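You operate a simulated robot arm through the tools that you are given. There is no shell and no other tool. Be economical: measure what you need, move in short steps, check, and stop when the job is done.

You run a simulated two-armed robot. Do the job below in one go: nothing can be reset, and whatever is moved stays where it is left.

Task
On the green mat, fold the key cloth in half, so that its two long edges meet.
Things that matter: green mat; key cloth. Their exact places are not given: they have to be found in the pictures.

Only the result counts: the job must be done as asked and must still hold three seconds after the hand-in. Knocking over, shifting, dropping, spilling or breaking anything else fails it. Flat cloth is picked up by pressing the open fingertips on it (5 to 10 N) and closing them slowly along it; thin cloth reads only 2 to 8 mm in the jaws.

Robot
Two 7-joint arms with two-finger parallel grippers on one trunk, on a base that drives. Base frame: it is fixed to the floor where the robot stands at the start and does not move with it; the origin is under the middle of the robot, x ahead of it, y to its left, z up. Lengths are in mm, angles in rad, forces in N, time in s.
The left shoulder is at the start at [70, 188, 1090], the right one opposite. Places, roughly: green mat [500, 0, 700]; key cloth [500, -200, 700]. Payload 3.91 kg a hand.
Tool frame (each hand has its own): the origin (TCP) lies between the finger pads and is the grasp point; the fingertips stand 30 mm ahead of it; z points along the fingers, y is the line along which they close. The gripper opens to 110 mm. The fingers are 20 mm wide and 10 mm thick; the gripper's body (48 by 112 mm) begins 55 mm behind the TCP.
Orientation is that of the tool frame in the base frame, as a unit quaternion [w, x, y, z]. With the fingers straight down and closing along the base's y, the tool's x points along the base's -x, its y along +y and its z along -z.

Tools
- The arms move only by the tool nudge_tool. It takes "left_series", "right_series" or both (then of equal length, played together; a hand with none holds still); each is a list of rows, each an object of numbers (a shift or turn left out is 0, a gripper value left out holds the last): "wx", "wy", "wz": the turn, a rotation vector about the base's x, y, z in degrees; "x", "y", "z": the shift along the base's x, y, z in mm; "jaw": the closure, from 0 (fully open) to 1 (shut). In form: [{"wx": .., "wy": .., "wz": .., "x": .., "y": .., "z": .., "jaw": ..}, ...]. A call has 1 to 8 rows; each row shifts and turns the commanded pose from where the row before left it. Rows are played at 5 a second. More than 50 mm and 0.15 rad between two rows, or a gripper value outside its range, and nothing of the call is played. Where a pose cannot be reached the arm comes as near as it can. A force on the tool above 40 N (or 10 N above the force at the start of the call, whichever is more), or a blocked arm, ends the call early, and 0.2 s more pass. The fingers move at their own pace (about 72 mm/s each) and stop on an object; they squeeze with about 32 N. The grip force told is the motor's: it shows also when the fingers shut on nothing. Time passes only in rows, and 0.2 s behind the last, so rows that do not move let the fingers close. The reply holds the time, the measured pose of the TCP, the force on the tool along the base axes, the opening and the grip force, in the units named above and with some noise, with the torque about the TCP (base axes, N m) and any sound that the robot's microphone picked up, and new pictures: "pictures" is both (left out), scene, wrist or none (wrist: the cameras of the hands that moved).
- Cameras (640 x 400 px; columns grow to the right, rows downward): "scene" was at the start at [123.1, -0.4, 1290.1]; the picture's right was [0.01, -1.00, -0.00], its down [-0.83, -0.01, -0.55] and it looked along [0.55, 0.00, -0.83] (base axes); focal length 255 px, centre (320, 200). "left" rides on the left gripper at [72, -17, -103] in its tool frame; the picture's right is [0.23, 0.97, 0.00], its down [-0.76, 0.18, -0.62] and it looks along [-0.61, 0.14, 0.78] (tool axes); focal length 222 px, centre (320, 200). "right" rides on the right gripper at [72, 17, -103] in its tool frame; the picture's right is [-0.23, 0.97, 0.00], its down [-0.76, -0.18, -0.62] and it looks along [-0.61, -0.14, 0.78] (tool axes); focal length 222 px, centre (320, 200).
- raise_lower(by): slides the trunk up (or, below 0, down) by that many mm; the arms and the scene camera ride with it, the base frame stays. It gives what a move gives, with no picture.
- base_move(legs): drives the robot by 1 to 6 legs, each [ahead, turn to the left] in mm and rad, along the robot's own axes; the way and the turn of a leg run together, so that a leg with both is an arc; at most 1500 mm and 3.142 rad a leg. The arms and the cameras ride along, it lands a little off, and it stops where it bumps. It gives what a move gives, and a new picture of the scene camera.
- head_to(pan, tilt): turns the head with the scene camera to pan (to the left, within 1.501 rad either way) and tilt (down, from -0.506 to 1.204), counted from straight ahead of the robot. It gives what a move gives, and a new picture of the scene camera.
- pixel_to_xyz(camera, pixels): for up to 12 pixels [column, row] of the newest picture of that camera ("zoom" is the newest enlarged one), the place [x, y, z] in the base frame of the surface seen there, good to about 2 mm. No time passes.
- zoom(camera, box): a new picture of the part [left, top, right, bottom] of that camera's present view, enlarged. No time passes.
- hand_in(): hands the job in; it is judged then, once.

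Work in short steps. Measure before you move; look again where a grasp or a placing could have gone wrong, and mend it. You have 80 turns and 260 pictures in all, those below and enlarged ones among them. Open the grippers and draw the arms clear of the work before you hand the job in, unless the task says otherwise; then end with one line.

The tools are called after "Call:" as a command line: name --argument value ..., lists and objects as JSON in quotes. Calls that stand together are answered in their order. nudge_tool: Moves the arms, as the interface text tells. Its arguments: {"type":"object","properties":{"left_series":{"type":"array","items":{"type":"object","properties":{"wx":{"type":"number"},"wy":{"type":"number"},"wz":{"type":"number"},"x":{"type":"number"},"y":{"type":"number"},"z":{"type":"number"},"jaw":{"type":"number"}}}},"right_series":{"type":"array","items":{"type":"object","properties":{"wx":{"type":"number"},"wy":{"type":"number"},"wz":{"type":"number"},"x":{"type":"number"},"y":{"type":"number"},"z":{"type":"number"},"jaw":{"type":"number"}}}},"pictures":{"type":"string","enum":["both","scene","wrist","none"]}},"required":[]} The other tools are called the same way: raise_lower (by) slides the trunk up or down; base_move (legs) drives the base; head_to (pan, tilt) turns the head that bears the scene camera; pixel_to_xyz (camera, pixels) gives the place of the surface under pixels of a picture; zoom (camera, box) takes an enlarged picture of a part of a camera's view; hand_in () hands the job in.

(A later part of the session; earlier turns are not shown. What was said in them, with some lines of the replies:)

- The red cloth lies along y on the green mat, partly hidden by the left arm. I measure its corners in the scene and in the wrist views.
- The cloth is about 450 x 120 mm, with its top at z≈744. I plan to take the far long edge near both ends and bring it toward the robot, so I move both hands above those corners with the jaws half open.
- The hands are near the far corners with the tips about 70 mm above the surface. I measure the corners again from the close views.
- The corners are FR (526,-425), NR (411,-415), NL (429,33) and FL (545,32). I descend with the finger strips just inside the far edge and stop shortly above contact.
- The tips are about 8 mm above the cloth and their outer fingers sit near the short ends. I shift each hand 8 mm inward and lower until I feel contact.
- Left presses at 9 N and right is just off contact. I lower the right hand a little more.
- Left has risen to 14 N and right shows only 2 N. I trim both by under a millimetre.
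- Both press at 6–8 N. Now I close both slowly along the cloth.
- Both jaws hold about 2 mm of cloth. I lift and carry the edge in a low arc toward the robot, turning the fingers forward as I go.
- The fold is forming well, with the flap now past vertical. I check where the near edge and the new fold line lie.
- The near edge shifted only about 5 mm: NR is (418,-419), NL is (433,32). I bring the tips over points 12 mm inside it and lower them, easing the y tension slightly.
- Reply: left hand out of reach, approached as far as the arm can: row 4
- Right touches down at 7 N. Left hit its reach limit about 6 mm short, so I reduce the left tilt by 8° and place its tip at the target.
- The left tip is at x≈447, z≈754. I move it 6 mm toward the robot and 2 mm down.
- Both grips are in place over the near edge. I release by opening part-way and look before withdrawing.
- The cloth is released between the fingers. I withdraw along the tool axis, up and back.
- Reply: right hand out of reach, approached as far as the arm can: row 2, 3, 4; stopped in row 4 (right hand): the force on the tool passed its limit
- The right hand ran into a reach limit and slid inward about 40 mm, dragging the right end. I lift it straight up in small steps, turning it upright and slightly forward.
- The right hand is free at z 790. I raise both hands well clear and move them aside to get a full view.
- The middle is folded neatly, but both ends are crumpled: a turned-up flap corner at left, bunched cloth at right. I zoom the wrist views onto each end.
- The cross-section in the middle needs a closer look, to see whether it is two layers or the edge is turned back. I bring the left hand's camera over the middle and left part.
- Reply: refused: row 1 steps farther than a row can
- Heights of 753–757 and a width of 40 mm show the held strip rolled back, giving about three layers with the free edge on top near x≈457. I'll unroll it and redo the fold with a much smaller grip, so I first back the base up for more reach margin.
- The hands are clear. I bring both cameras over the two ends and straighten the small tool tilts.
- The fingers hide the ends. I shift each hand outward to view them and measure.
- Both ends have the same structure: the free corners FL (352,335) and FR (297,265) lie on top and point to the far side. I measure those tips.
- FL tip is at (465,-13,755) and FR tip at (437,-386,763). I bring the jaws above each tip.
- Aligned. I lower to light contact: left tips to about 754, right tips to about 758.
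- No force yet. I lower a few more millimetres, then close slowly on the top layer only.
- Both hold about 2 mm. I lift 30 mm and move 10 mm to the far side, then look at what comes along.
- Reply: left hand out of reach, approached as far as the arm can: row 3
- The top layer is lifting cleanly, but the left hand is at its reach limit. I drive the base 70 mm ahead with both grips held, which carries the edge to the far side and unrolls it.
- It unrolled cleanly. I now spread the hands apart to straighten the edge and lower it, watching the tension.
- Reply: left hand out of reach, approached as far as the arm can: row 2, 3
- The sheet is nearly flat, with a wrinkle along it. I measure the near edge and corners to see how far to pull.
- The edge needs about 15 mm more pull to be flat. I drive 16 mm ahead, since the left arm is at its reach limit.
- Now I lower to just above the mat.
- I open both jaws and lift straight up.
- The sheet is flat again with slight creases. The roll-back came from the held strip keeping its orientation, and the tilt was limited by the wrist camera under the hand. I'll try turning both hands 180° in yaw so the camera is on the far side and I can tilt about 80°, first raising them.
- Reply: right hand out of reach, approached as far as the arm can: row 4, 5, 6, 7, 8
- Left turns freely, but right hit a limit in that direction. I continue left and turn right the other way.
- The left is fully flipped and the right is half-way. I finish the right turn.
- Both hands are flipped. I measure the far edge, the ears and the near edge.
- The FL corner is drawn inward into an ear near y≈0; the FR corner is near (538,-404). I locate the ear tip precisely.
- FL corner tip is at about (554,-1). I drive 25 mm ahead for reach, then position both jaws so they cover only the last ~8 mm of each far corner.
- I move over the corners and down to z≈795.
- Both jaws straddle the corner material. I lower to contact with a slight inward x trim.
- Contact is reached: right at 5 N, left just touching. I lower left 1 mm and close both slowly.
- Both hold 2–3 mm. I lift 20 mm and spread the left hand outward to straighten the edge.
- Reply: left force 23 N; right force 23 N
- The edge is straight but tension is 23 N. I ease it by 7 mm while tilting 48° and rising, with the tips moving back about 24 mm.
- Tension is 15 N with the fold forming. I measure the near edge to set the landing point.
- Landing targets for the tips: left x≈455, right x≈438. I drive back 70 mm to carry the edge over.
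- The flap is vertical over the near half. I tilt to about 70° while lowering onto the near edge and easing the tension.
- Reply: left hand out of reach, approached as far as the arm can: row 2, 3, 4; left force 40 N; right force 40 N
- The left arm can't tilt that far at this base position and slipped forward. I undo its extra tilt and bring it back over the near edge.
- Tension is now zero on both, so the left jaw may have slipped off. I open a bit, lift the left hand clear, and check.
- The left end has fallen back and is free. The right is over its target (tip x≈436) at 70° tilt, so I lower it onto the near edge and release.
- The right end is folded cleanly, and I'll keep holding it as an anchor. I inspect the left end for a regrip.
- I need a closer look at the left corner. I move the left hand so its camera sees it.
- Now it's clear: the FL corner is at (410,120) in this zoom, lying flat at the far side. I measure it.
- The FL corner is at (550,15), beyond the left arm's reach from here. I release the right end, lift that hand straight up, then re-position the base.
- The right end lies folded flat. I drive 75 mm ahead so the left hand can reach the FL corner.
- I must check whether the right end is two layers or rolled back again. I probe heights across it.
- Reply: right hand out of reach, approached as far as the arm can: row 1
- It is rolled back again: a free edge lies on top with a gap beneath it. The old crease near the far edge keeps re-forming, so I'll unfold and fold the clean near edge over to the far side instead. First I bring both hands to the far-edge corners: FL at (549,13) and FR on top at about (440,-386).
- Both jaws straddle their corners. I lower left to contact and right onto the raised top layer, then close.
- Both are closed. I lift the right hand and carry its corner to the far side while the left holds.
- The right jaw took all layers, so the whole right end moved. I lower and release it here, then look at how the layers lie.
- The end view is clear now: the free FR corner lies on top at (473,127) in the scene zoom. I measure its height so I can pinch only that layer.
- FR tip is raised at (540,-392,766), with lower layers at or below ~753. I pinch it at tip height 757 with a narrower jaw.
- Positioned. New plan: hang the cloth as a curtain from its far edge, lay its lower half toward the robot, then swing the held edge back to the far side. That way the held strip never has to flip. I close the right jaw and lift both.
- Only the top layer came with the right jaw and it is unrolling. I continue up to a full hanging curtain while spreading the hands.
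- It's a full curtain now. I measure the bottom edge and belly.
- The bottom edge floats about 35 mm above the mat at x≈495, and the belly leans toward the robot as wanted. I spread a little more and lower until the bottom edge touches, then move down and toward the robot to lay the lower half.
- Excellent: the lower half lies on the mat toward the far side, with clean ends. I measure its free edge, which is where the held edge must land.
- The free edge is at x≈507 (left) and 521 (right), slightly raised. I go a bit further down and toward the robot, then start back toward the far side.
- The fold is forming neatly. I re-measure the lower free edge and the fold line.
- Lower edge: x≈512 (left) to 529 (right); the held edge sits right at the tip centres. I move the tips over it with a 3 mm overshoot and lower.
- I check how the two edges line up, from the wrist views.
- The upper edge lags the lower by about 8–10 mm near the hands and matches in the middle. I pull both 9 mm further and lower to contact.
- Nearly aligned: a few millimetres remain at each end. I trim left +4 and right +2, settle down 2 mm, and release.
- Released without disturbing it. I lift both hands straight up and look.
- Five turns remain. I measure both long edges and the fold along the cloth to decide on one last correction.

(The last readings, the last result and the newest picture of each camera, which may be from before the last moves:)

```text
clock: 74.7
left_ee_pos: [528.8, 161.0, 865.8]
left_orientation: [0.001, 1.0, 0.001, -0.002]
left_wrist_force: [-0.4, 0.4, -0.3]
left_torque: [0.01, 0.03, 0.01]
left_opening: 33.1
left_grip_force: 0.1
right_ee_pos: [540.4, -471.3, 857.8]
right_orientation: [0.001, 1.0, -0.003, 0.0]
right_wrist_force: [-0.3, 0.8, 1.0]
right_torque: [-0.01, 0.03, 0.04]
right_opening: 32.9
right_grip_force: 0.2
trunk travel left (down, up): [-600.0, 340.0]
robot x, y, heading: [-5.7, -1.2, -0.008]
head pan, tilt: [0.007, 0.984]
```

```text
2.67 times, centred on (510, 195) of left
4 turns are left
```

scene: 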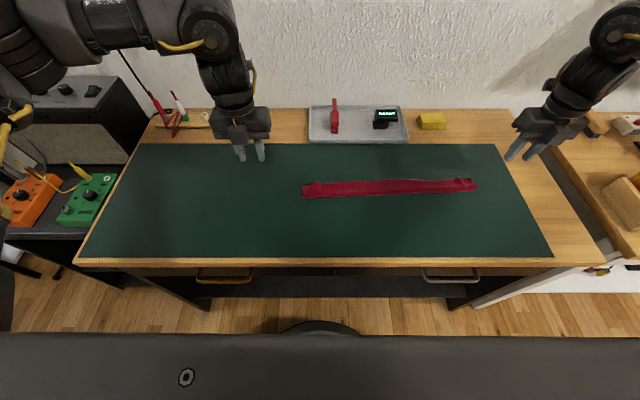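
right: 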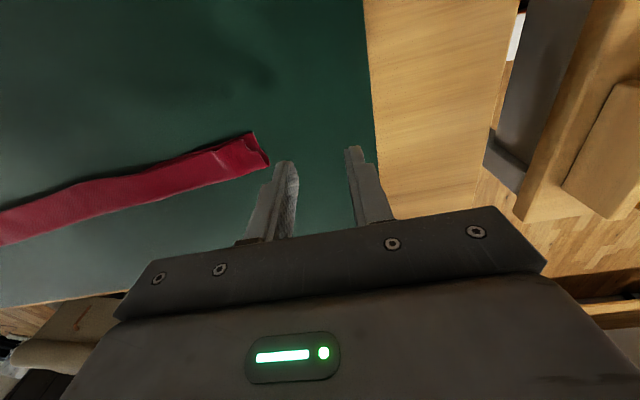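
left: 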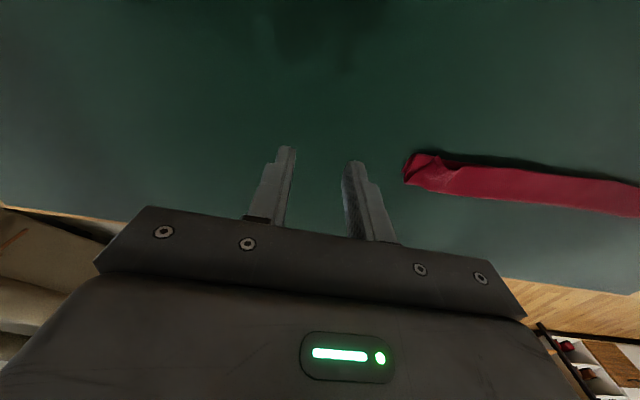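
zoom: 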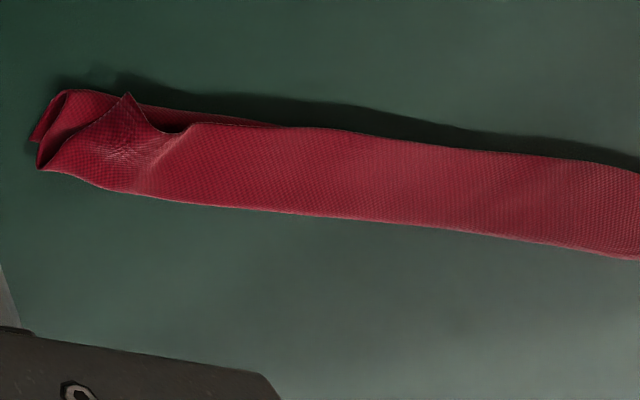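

The lower free edge was turned under (old crease), so it is still three layers. I redo the hanging-curtain lay in one sequence: pinch the raised ears of the top edge, lift, then lay the sheet flat by dragging toward the robot, so that the trailing part straightens.

Call:
nudge_tool --left_series '[{"x": -4, "y": -47, "jaw": 0.72}, {"x": -4, "y": -47}, {"x": -4, "y": -47}, {"z": -25}, {"z": -25}, {"z": -20}, {"z": -6}, {}]' --right_series '[{"y": 39, "jaw": 0.74}, {"y": 38}, {}, {"z": -25}, {"z": -25}, {"z": -20}, {"z": -5}, {}]' --pictures "wrist"

Call:
nudge_tool --left_series '[{"jaw": 0.82}, {"jaw": 0.9}, {"jaw": 1.0}, {}, {}, {"z": 10}, {"z": 20}, {"z": 20}]' --right_series '[{"jaw": 0.82}, {"jaw": 0.9}, {"jaw": 1.0}, {}, {}, {"z": 10}, {"z": 20}, {"z": 20}]' --pictures "scene"

Call:
nudge_tool --left_series '[{"x": 8, "y": 3, "z": 20}, {"x": 8, "y": 3, "z": 20}, {"x": 8, "y": 3, "z": 20}, {"x": 8, "z": 13}, {}, {}]' --right_series '[{"x": 3, "y": -3, "z": 20}, {"x": 3, "y": -3, "z": 20}, {"x": 3, "y": -3, "z": 20}, {"z": 17}, {}, {}]' --pictures "scene"

Call:
nudge_tool --left_series '[{"z": -16}, {"z": -16}, {"x": -15, "z": -12}, {"x": -15, "z": -12}, {"x": -15, "z": -12}, {"x": -15, "z": -12}, {"x": -15, "z": -12}, {"x": -15, "z": -12}]' --right_series '[{"z": -16}, {"z": -16}, {"x": -15, "z": -12}, {"x": -15, "z": -12}, {"x": -15, "z": -12}, {"x": -15, "z": -12}, {"x": -15, "z": -12}, {"x": -15, "z": -12}]' --pictures "scene"

Call:
nudge_tool --left_series '[{"x": -15, "z": -11}, {"x": -15, "z": -10}, {"x": -10, "z": -2}, {}]' --right_series '[{"x": -15, "z": -11}, {"x": -15, "z": -10}, {"x": -10, "z": -2}, {}]'

Call:
zoom --camera "scene" --box '[280, 130, 520, 250]'

Call:
pixel_to_xyz --camera "scene" --pixels '[[310, 180], [340, 180], [370, 180], [400, 180], [430, 180], [460, 180], [310, 200], [340, 200], [370, 200], [400, 200], [430, 200], [460, 200]]'

```text
clock: 76.5
left_ee_pos: [517.1, 18.4, 789.7]
left_orientation: [0.0, 1.0, 0.001, -0.003]
left_wrist_force: [0.3, -0.5, -0.5]
left_torque: [0.0, 0.0, -0.01]
left_opening: 30.9
left_grip_force: 0.1
right_ee_pos: [539.9, -395.4, 781.1]
right_orientation: [0.0, 1.0, -0.003, 0.001]
right_wrist_force: [-1.1, 0.3, 0.2]
right_torque: [-0.02, 0.0, 0.01]
right_opening: 28.7
right_grip_force: 0.0
trunk travel left (down, up): [-600.0, 340.0]
robot x, y, heading: [-4.1, 1.5, -0.006]
head pan, tilt: [0.007, 0.984]
```

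right: 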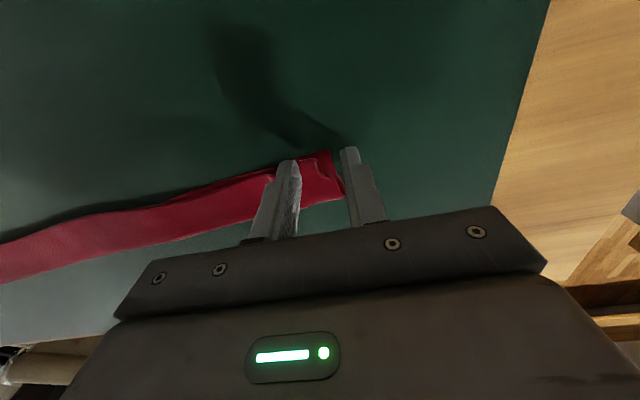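
left: 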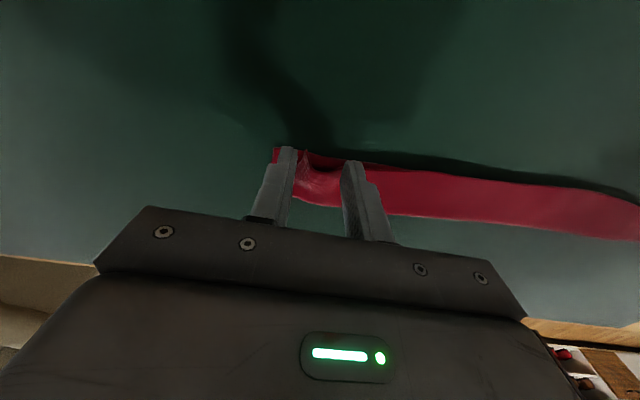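

```text
clock: 78.3
left_ee_pos: [516.0, 19.2, 841.7]
left_orientation: [0.0, 1.0, 0.001, -0.003]
left_wrist_force: [0.5, -0.4, 0.1]
left_torque: [-0.03, 0.0, 0.0]
left_opening: 2.2
left_grip_force: 32.5
right_ee_pos: [540.3, -394.9, 831.8]
right_orientation: [0.0, 1.0, -0.004, 0.0]
right_wrist_force: [-0.2, -0.2, -0.1]
right_torque: [-0.01, -0.02, -0.01]
right_opening: 1.3
right_grip_force: 31.6
trunk travel left (down, up): [-600.0, 340.0]
robot x, y, heading: [-3.0, 1.8, -0.004]
head pan, tilt: [0.007, 0.984]
```

scene: 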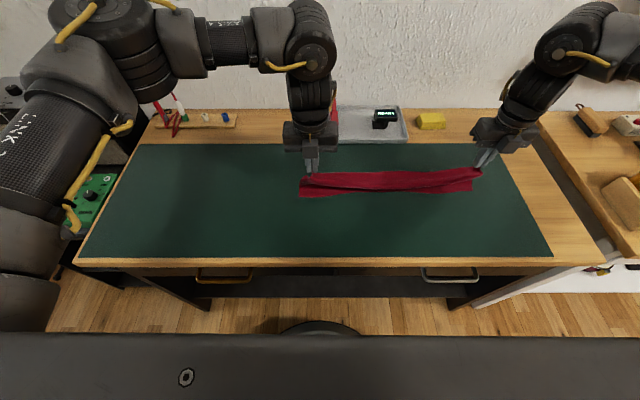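

```text
clock: 79.7
left_ee_pos: [548.1, 28.5, 913.7]
left_orientation: [0.0, 1.0, 0.0, -0.001]
left_wrist_force: [-0.4, -5.0, -0.3]
left_torque: [-0.2, -0.02, 0.07]
left_opening: 2.0
left_grip_force: 32.2
right_ee_pos: [551.7, -404.0, 910.4]
right_orientation: [0.0, 1.0, -0.004, 0.0]
right_wrist_force: [0.3, 4.7, 0.0]
right_torque: [0.16, -0.01, -0.03]
right_opening: 1.3
right_grip_force: 32.4
trunk travel left (down, up): [-600.0, 340.0]
robot x, y, heading: [-5.6, 1.1, -0.007]
head pan, tilt: [0.007, 0.984]
```

scene: 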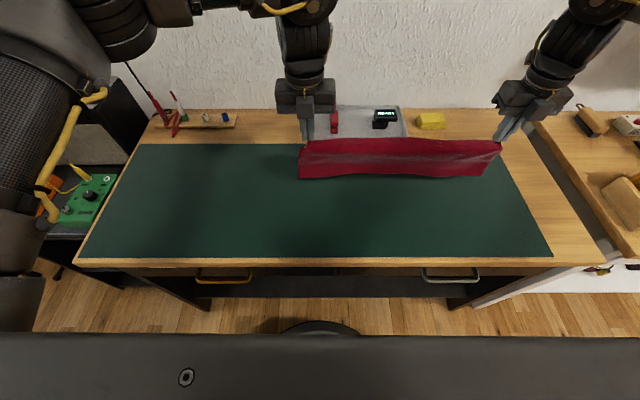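

```text
clock: 81.5
left_ee_pos: [457.9, 27.4, 809.4]
left_orientation: [0.001, 1.0, 0.001, -0.001]
left_wrist_force: [0.2, -6.9, 0.4]
left_torque: [-0.2, 0.01, 0.03]
left_opening: 1.8
left_grip_force: 31.8
right_ee_pos: [459.6, -407.2, 804.4]
right_orientation: [0.0, 1.0, -0.004, 0.0]
right_wrist_force: [-0.4, 6.2, -0.3]
right_torque: [0.25, -0.03, -0.04]
right_opening: 1.2
right_grip_force: 31.7
trunk travel left (down, up): [-600.0, 340.0]
robot x, y, heading: [-6.9, -0.7, -0.007]
head pan, tilt: [0.007, 0.984]
```

scene: 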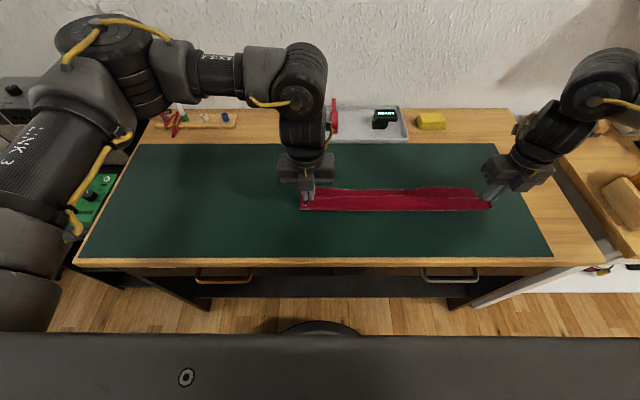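

```text
clock: 82.5
left_ee_pos: [417.6, 27.5, 786.4]
left_orientation: [0.0, 1.0, 0.001, -0.003]
left_wrist_force: [-0.5, -6.7, 1.0]
left_torque: [-0.24, 0.04, 0.05]
left_opening: 1.8
left_grip_force: 32.5
right_ee_pos: [421.0, -404.4, 780.2]
right_orientation: [-0.001, 1.0, -0.003, 0.001]
right_wrist_force: [0.8, 6.3, 0.7]
right_torque: [0.17, 0.0, -0.01]
right_opening: 1.4
right_grip_force: 32.3
trunk travel left (down, up): [-600.0, 340.0]
robot x, y, heading: [-5.7, 1.2, -0.007]
head pan, tilt: [0.007, 0.984]
```

scene: 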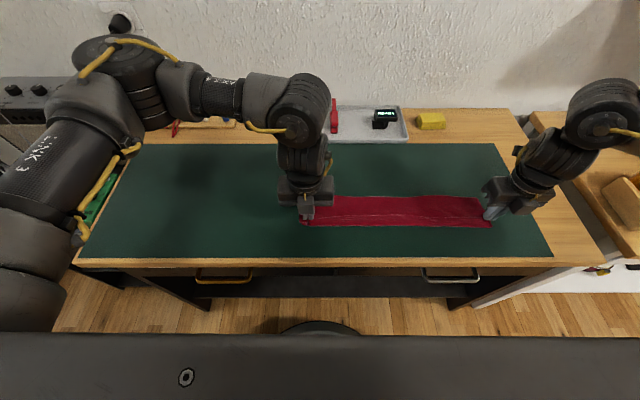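
right: 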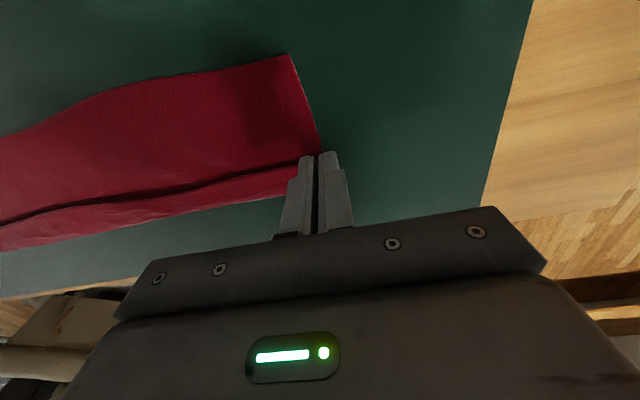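
left: 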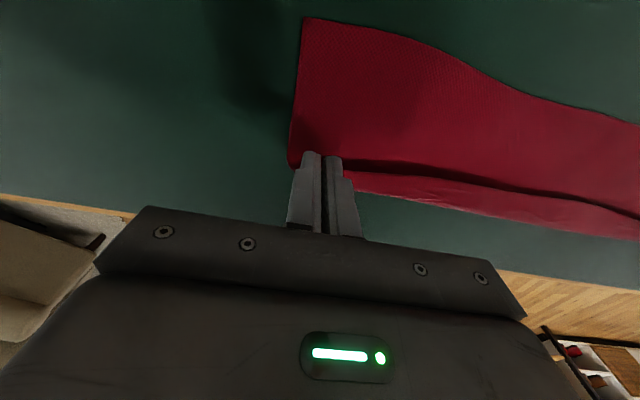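

```text
2.67 times, centred on (400, 190) of scene
```

zoom: 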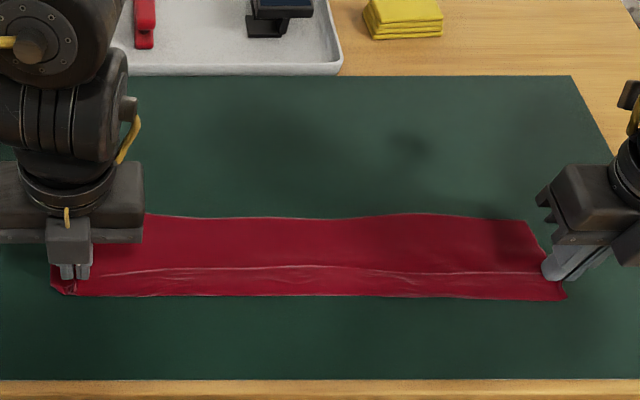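

```text
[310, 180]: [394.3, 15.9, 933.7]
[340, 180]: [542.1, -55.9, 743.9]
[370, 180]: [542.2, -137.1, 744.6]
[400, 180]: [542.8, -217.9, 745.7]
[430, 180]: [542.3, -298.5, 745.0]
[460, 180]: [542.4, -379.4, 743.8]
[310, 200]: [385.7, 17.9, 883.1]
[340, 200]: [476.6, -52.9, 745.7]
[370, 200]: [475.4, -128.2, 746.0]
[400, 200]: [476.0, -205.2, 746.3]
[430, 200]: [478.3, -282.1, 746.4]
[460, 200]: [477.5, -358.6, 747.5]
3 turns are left
```

The sheet is now flat and straight. From the wrist views the lower free edge lies at x≈489 (left) and 483 (right). I swing the held edge over to it in a low arc and check alignment before releasing.

Call:
nudge_tool --left_series '[{"x": 9, "y": -1, "z": 12}, {"x": 10, "z": 8}, {"x": 12}, {"x": 12, "z": -2}, {"x": 12, "z": -5}, {"x": 10, "z": -6}, {"x": 6, "z": -6}, {"z": -5}]' --right_series '[{"x": 8, "y": 1, "z": 12}, {"x": 9, "z": 8}, {"x": 10, "z": 1}, {"x": 10}, {"x": 10, "z": -3}, {"x": 8, "z": -5}, {"x": 5, "z": -6}, {"z": -5}]'

Call:
zoom --camera "scene" --box '[280, 130, 520, 250]'

Call:
zoom --camera "left" --box '[270, 90, 590, 290]'

Call:
zoom --camera "right" --box '[30, 90, 350, 290]'

Call:
pixel_to_xyz --camera "left" --pixels '[[400, 130], [400, 150], [400, 170], [400, 190], [400, 210], [400, 230], [550, 150], [550, 170], [550, 190], [550, 210], [550, 230], [550, 250]]'

Call:
pixel_to_xyz --camera "right" --pixels '[[250, 130], [250, 150], [250, 170], [250, 190], [250, 210], [250, 230], [100, 160], [100, 180], [100, 200], [100, 220], [100, 240], [100, 260]]'

```text
clock: 84.3
left_ee_pos: [489.5, 27.1, 781.8]
left_orientation: [-0.001, 1.0, 0.001, -0.003]
left_wrist_force: [-0.2, -3.8, 0.0]
left_torque: [-0.15, 0.0, 0.04]
left_opening: 1.8
left_grip_force: 31.8
right_ee_pos: [480.3, -403.9, 783.5]
right_orientation: [0.0, 1.0, -0.003, 0.001]
right_wrist_force: [0.9, 4.7, 0.1]
right_torque: [0.13, -0.01, 0.0]
right_opening: 1.7
right_grip_force: 32.0
trunk travel left (down, up): [-600.0, 340.0]
robot x, y, heading: [-7.2, -3.4, -0.008]
head pan, tilt: [0.007, 0.984]
```

scene: 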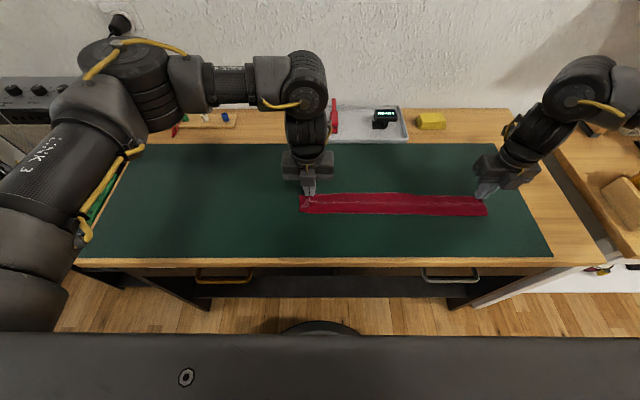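
right: 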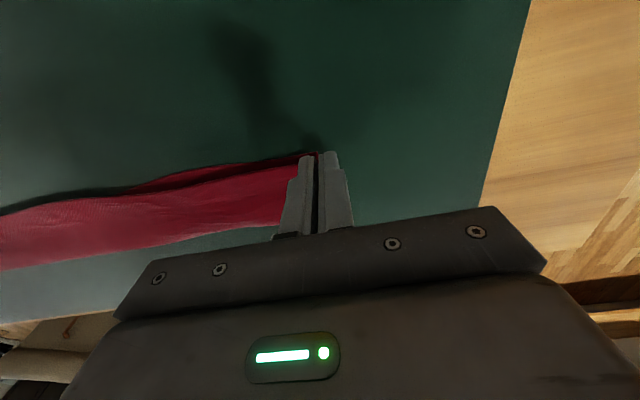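
left: 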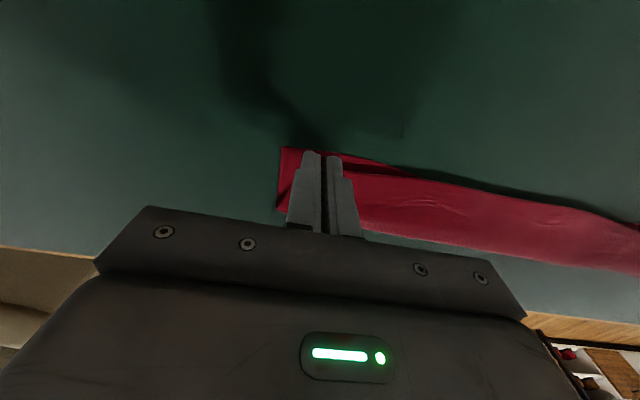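

```text
2.67 times, centred on (400, 190) of scene
```

zoom: 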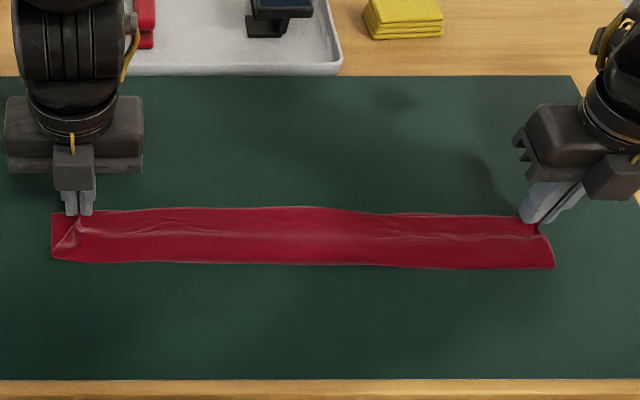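

```text
2.00 times, centred on (430, 190) of left
```

zoom: 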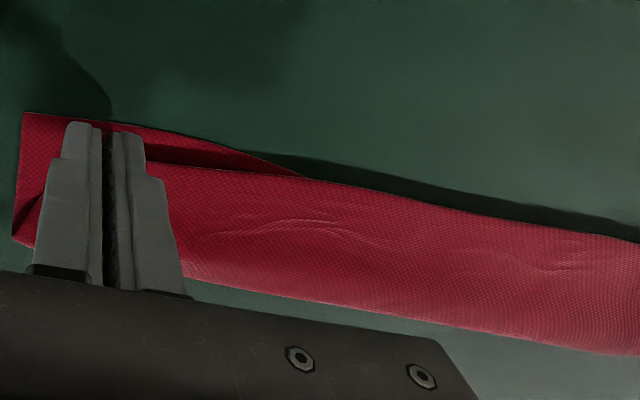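

```text
2.00 times, centred on (190, 190) of right
```

zoom: 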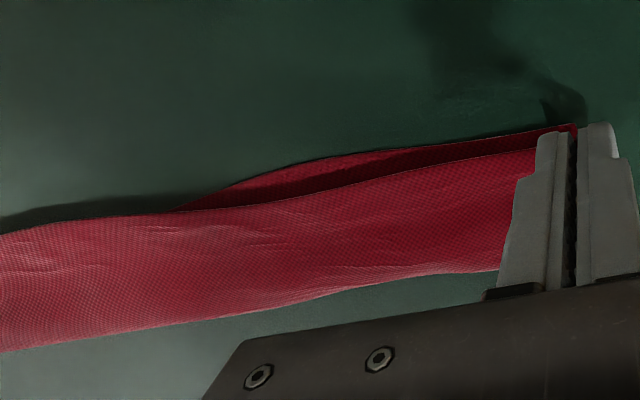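

```text
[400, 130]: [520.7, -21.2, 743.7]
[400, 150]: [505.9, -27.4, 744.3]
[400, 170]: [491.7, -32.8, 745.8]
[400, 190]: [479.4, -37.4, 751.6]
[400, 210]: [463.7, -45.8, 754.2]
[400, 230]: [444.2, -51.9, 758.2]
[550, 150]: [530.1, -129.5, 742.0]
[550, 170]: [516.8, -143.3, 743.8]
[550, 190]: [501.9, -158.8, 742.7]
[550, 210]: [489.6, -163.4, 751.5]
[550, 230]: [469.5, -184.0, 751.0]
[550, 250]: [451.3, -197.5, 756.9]
```

```text
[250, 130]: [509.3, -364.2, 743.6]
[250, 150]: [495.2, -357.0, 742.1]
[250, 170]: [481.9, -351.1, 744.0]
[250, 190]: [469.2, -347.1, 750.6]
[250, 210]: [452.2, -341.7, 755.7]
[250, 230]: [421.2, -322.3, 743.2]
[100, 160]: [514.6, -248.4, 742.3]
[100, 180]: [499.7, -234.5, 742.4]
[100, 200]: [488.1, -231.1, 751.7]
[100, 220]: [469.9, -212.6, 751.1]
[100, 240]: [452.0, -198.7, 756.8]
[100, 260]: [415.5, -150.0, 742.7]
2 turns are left
```

This is a true half fold, about 55 mm wide with edges within ~5–8 mm at the hands and matching in the middle. I trim left +5 and right +4, lower, release slowly, and lift both hands straight up and clear.

Call:
nudge_tool --left_series '[{"x": 3, "z": -2}, {"x": 2, "z": -2}, {"y": -1, "z": -1}, {}, {"jaw": 0.94}, {"jaw": 0.87}, {"jaw": 0.78}, {"jaw": 0.7}]' --right_series '[{"x": 2, "z": -2}, {"x": 2, "z": -2}, {"y": 1, "z": -2}, {}, {"jaw": 0.94}, {"jaw": 0.87}, {"jaw": 0.78}, {"jaw": 0.7}]' --pictures "none"

Call:
nudge_tool --left_series '[{}, {"z": 5}, {"z": 10}, {"z": 20}, {"z": 30}, {"z": 30}, {"y": 40, "z": 10}, {"y": 45}]' --right_series '[{}, {"z": 5}, {"z": 10}, {"z": 20}, {"z": 30}, {"z": 30}, {"y": -35}, {"y": -35}]'

Call:
zoom --camera "scene" --box '[280, 130, 520, 250]'

```text
clock: 86.1
left_ee_pos: [493.4, 26.2, 777.4]
left_orientation: [0.0, 1.0, 0.001, -0.003]
left_wrist_force: [-0.3, -0.2, 1.1]
left_torque: [0.01, 0.0, -0.01]
left_opening: 32.9
left_grip_force: 0.0
right_ee_pos: [485.5, -403.2, 777.0]
right_orientation: [0.0, 1.0, -0.003, 0.001]
right_wrist_force: [0.2, 1.4, -0.6]
right_torque: [-0.01, 0.0, 0.01]
right_opening: 32.9
right_grip_force: 0.1
trunk travel left (down, up): [-600.0, 340.0]
robot x, y, heading: [-7.7, 4.0, -0.005]
head pan, tilt: [0.007, 0.984]
```

```text
clock: 87.9
left_ee_pos: [492.8, 110.8, 879.4]
left_orientation: [0.001, 1.0, 0.0, -0.002]
left_wrist_force: [-0.5, 0.4, 0.1]
left_torque: [-0.01, 0.0, -0.02]
left_opening: 32.9
left_grip_force: 0.1
right_ee_pos: [484.0, -472.0, 874.8]
right_orientation: [0.0, 1.0, -0.003, 0.002]
right_wrist_force: [-1.1, 0.9, 0.8]
right_torque: [0.0, -0.01, 0.03]
right_opening: 32.9
right_grip_force: 0.1
trunk travel left (down, up): [-600.0, 340.0]
robot x, y, heading: [-8.2, -0.9, -0.009]
head pan, tilt: [0.007, 0.984]
```

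scene: 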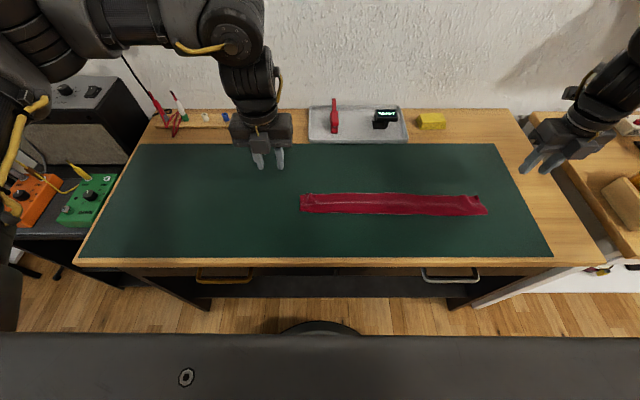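
right: 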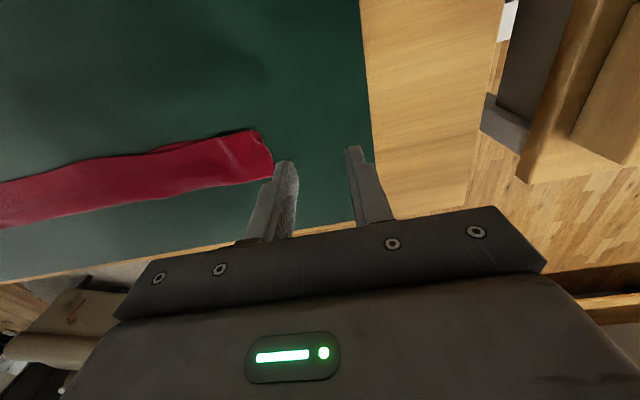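
left: 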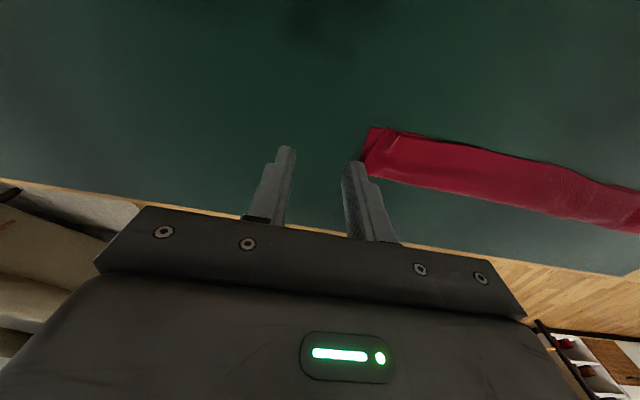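

```text
2.67 times, centred on (400, 190) of scene
1 turns are left
```

zoom: 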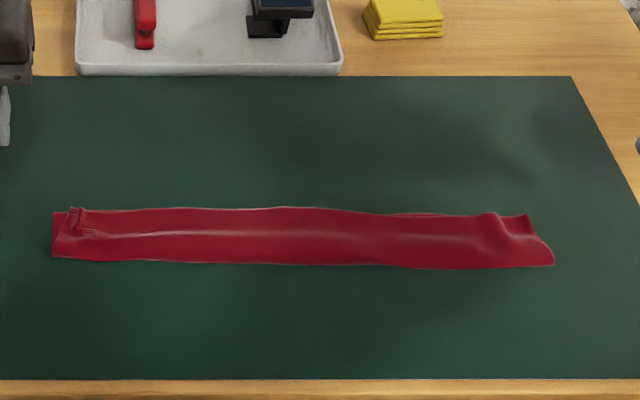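

The cloth lies folded in half on the mat with its long edges together, the jaws are open and both arms are clear. I hand in.

Call:
hand_in

```text
The job is handed in.
```

The key cloth is folded in half lengthwise on the green mat and handed in; its two long edges met in the middle and were within about 5–8 mm near the ends at the last measurement, before a final 4–5 mm trim I checked only by eye, with small creases left at the far corners.
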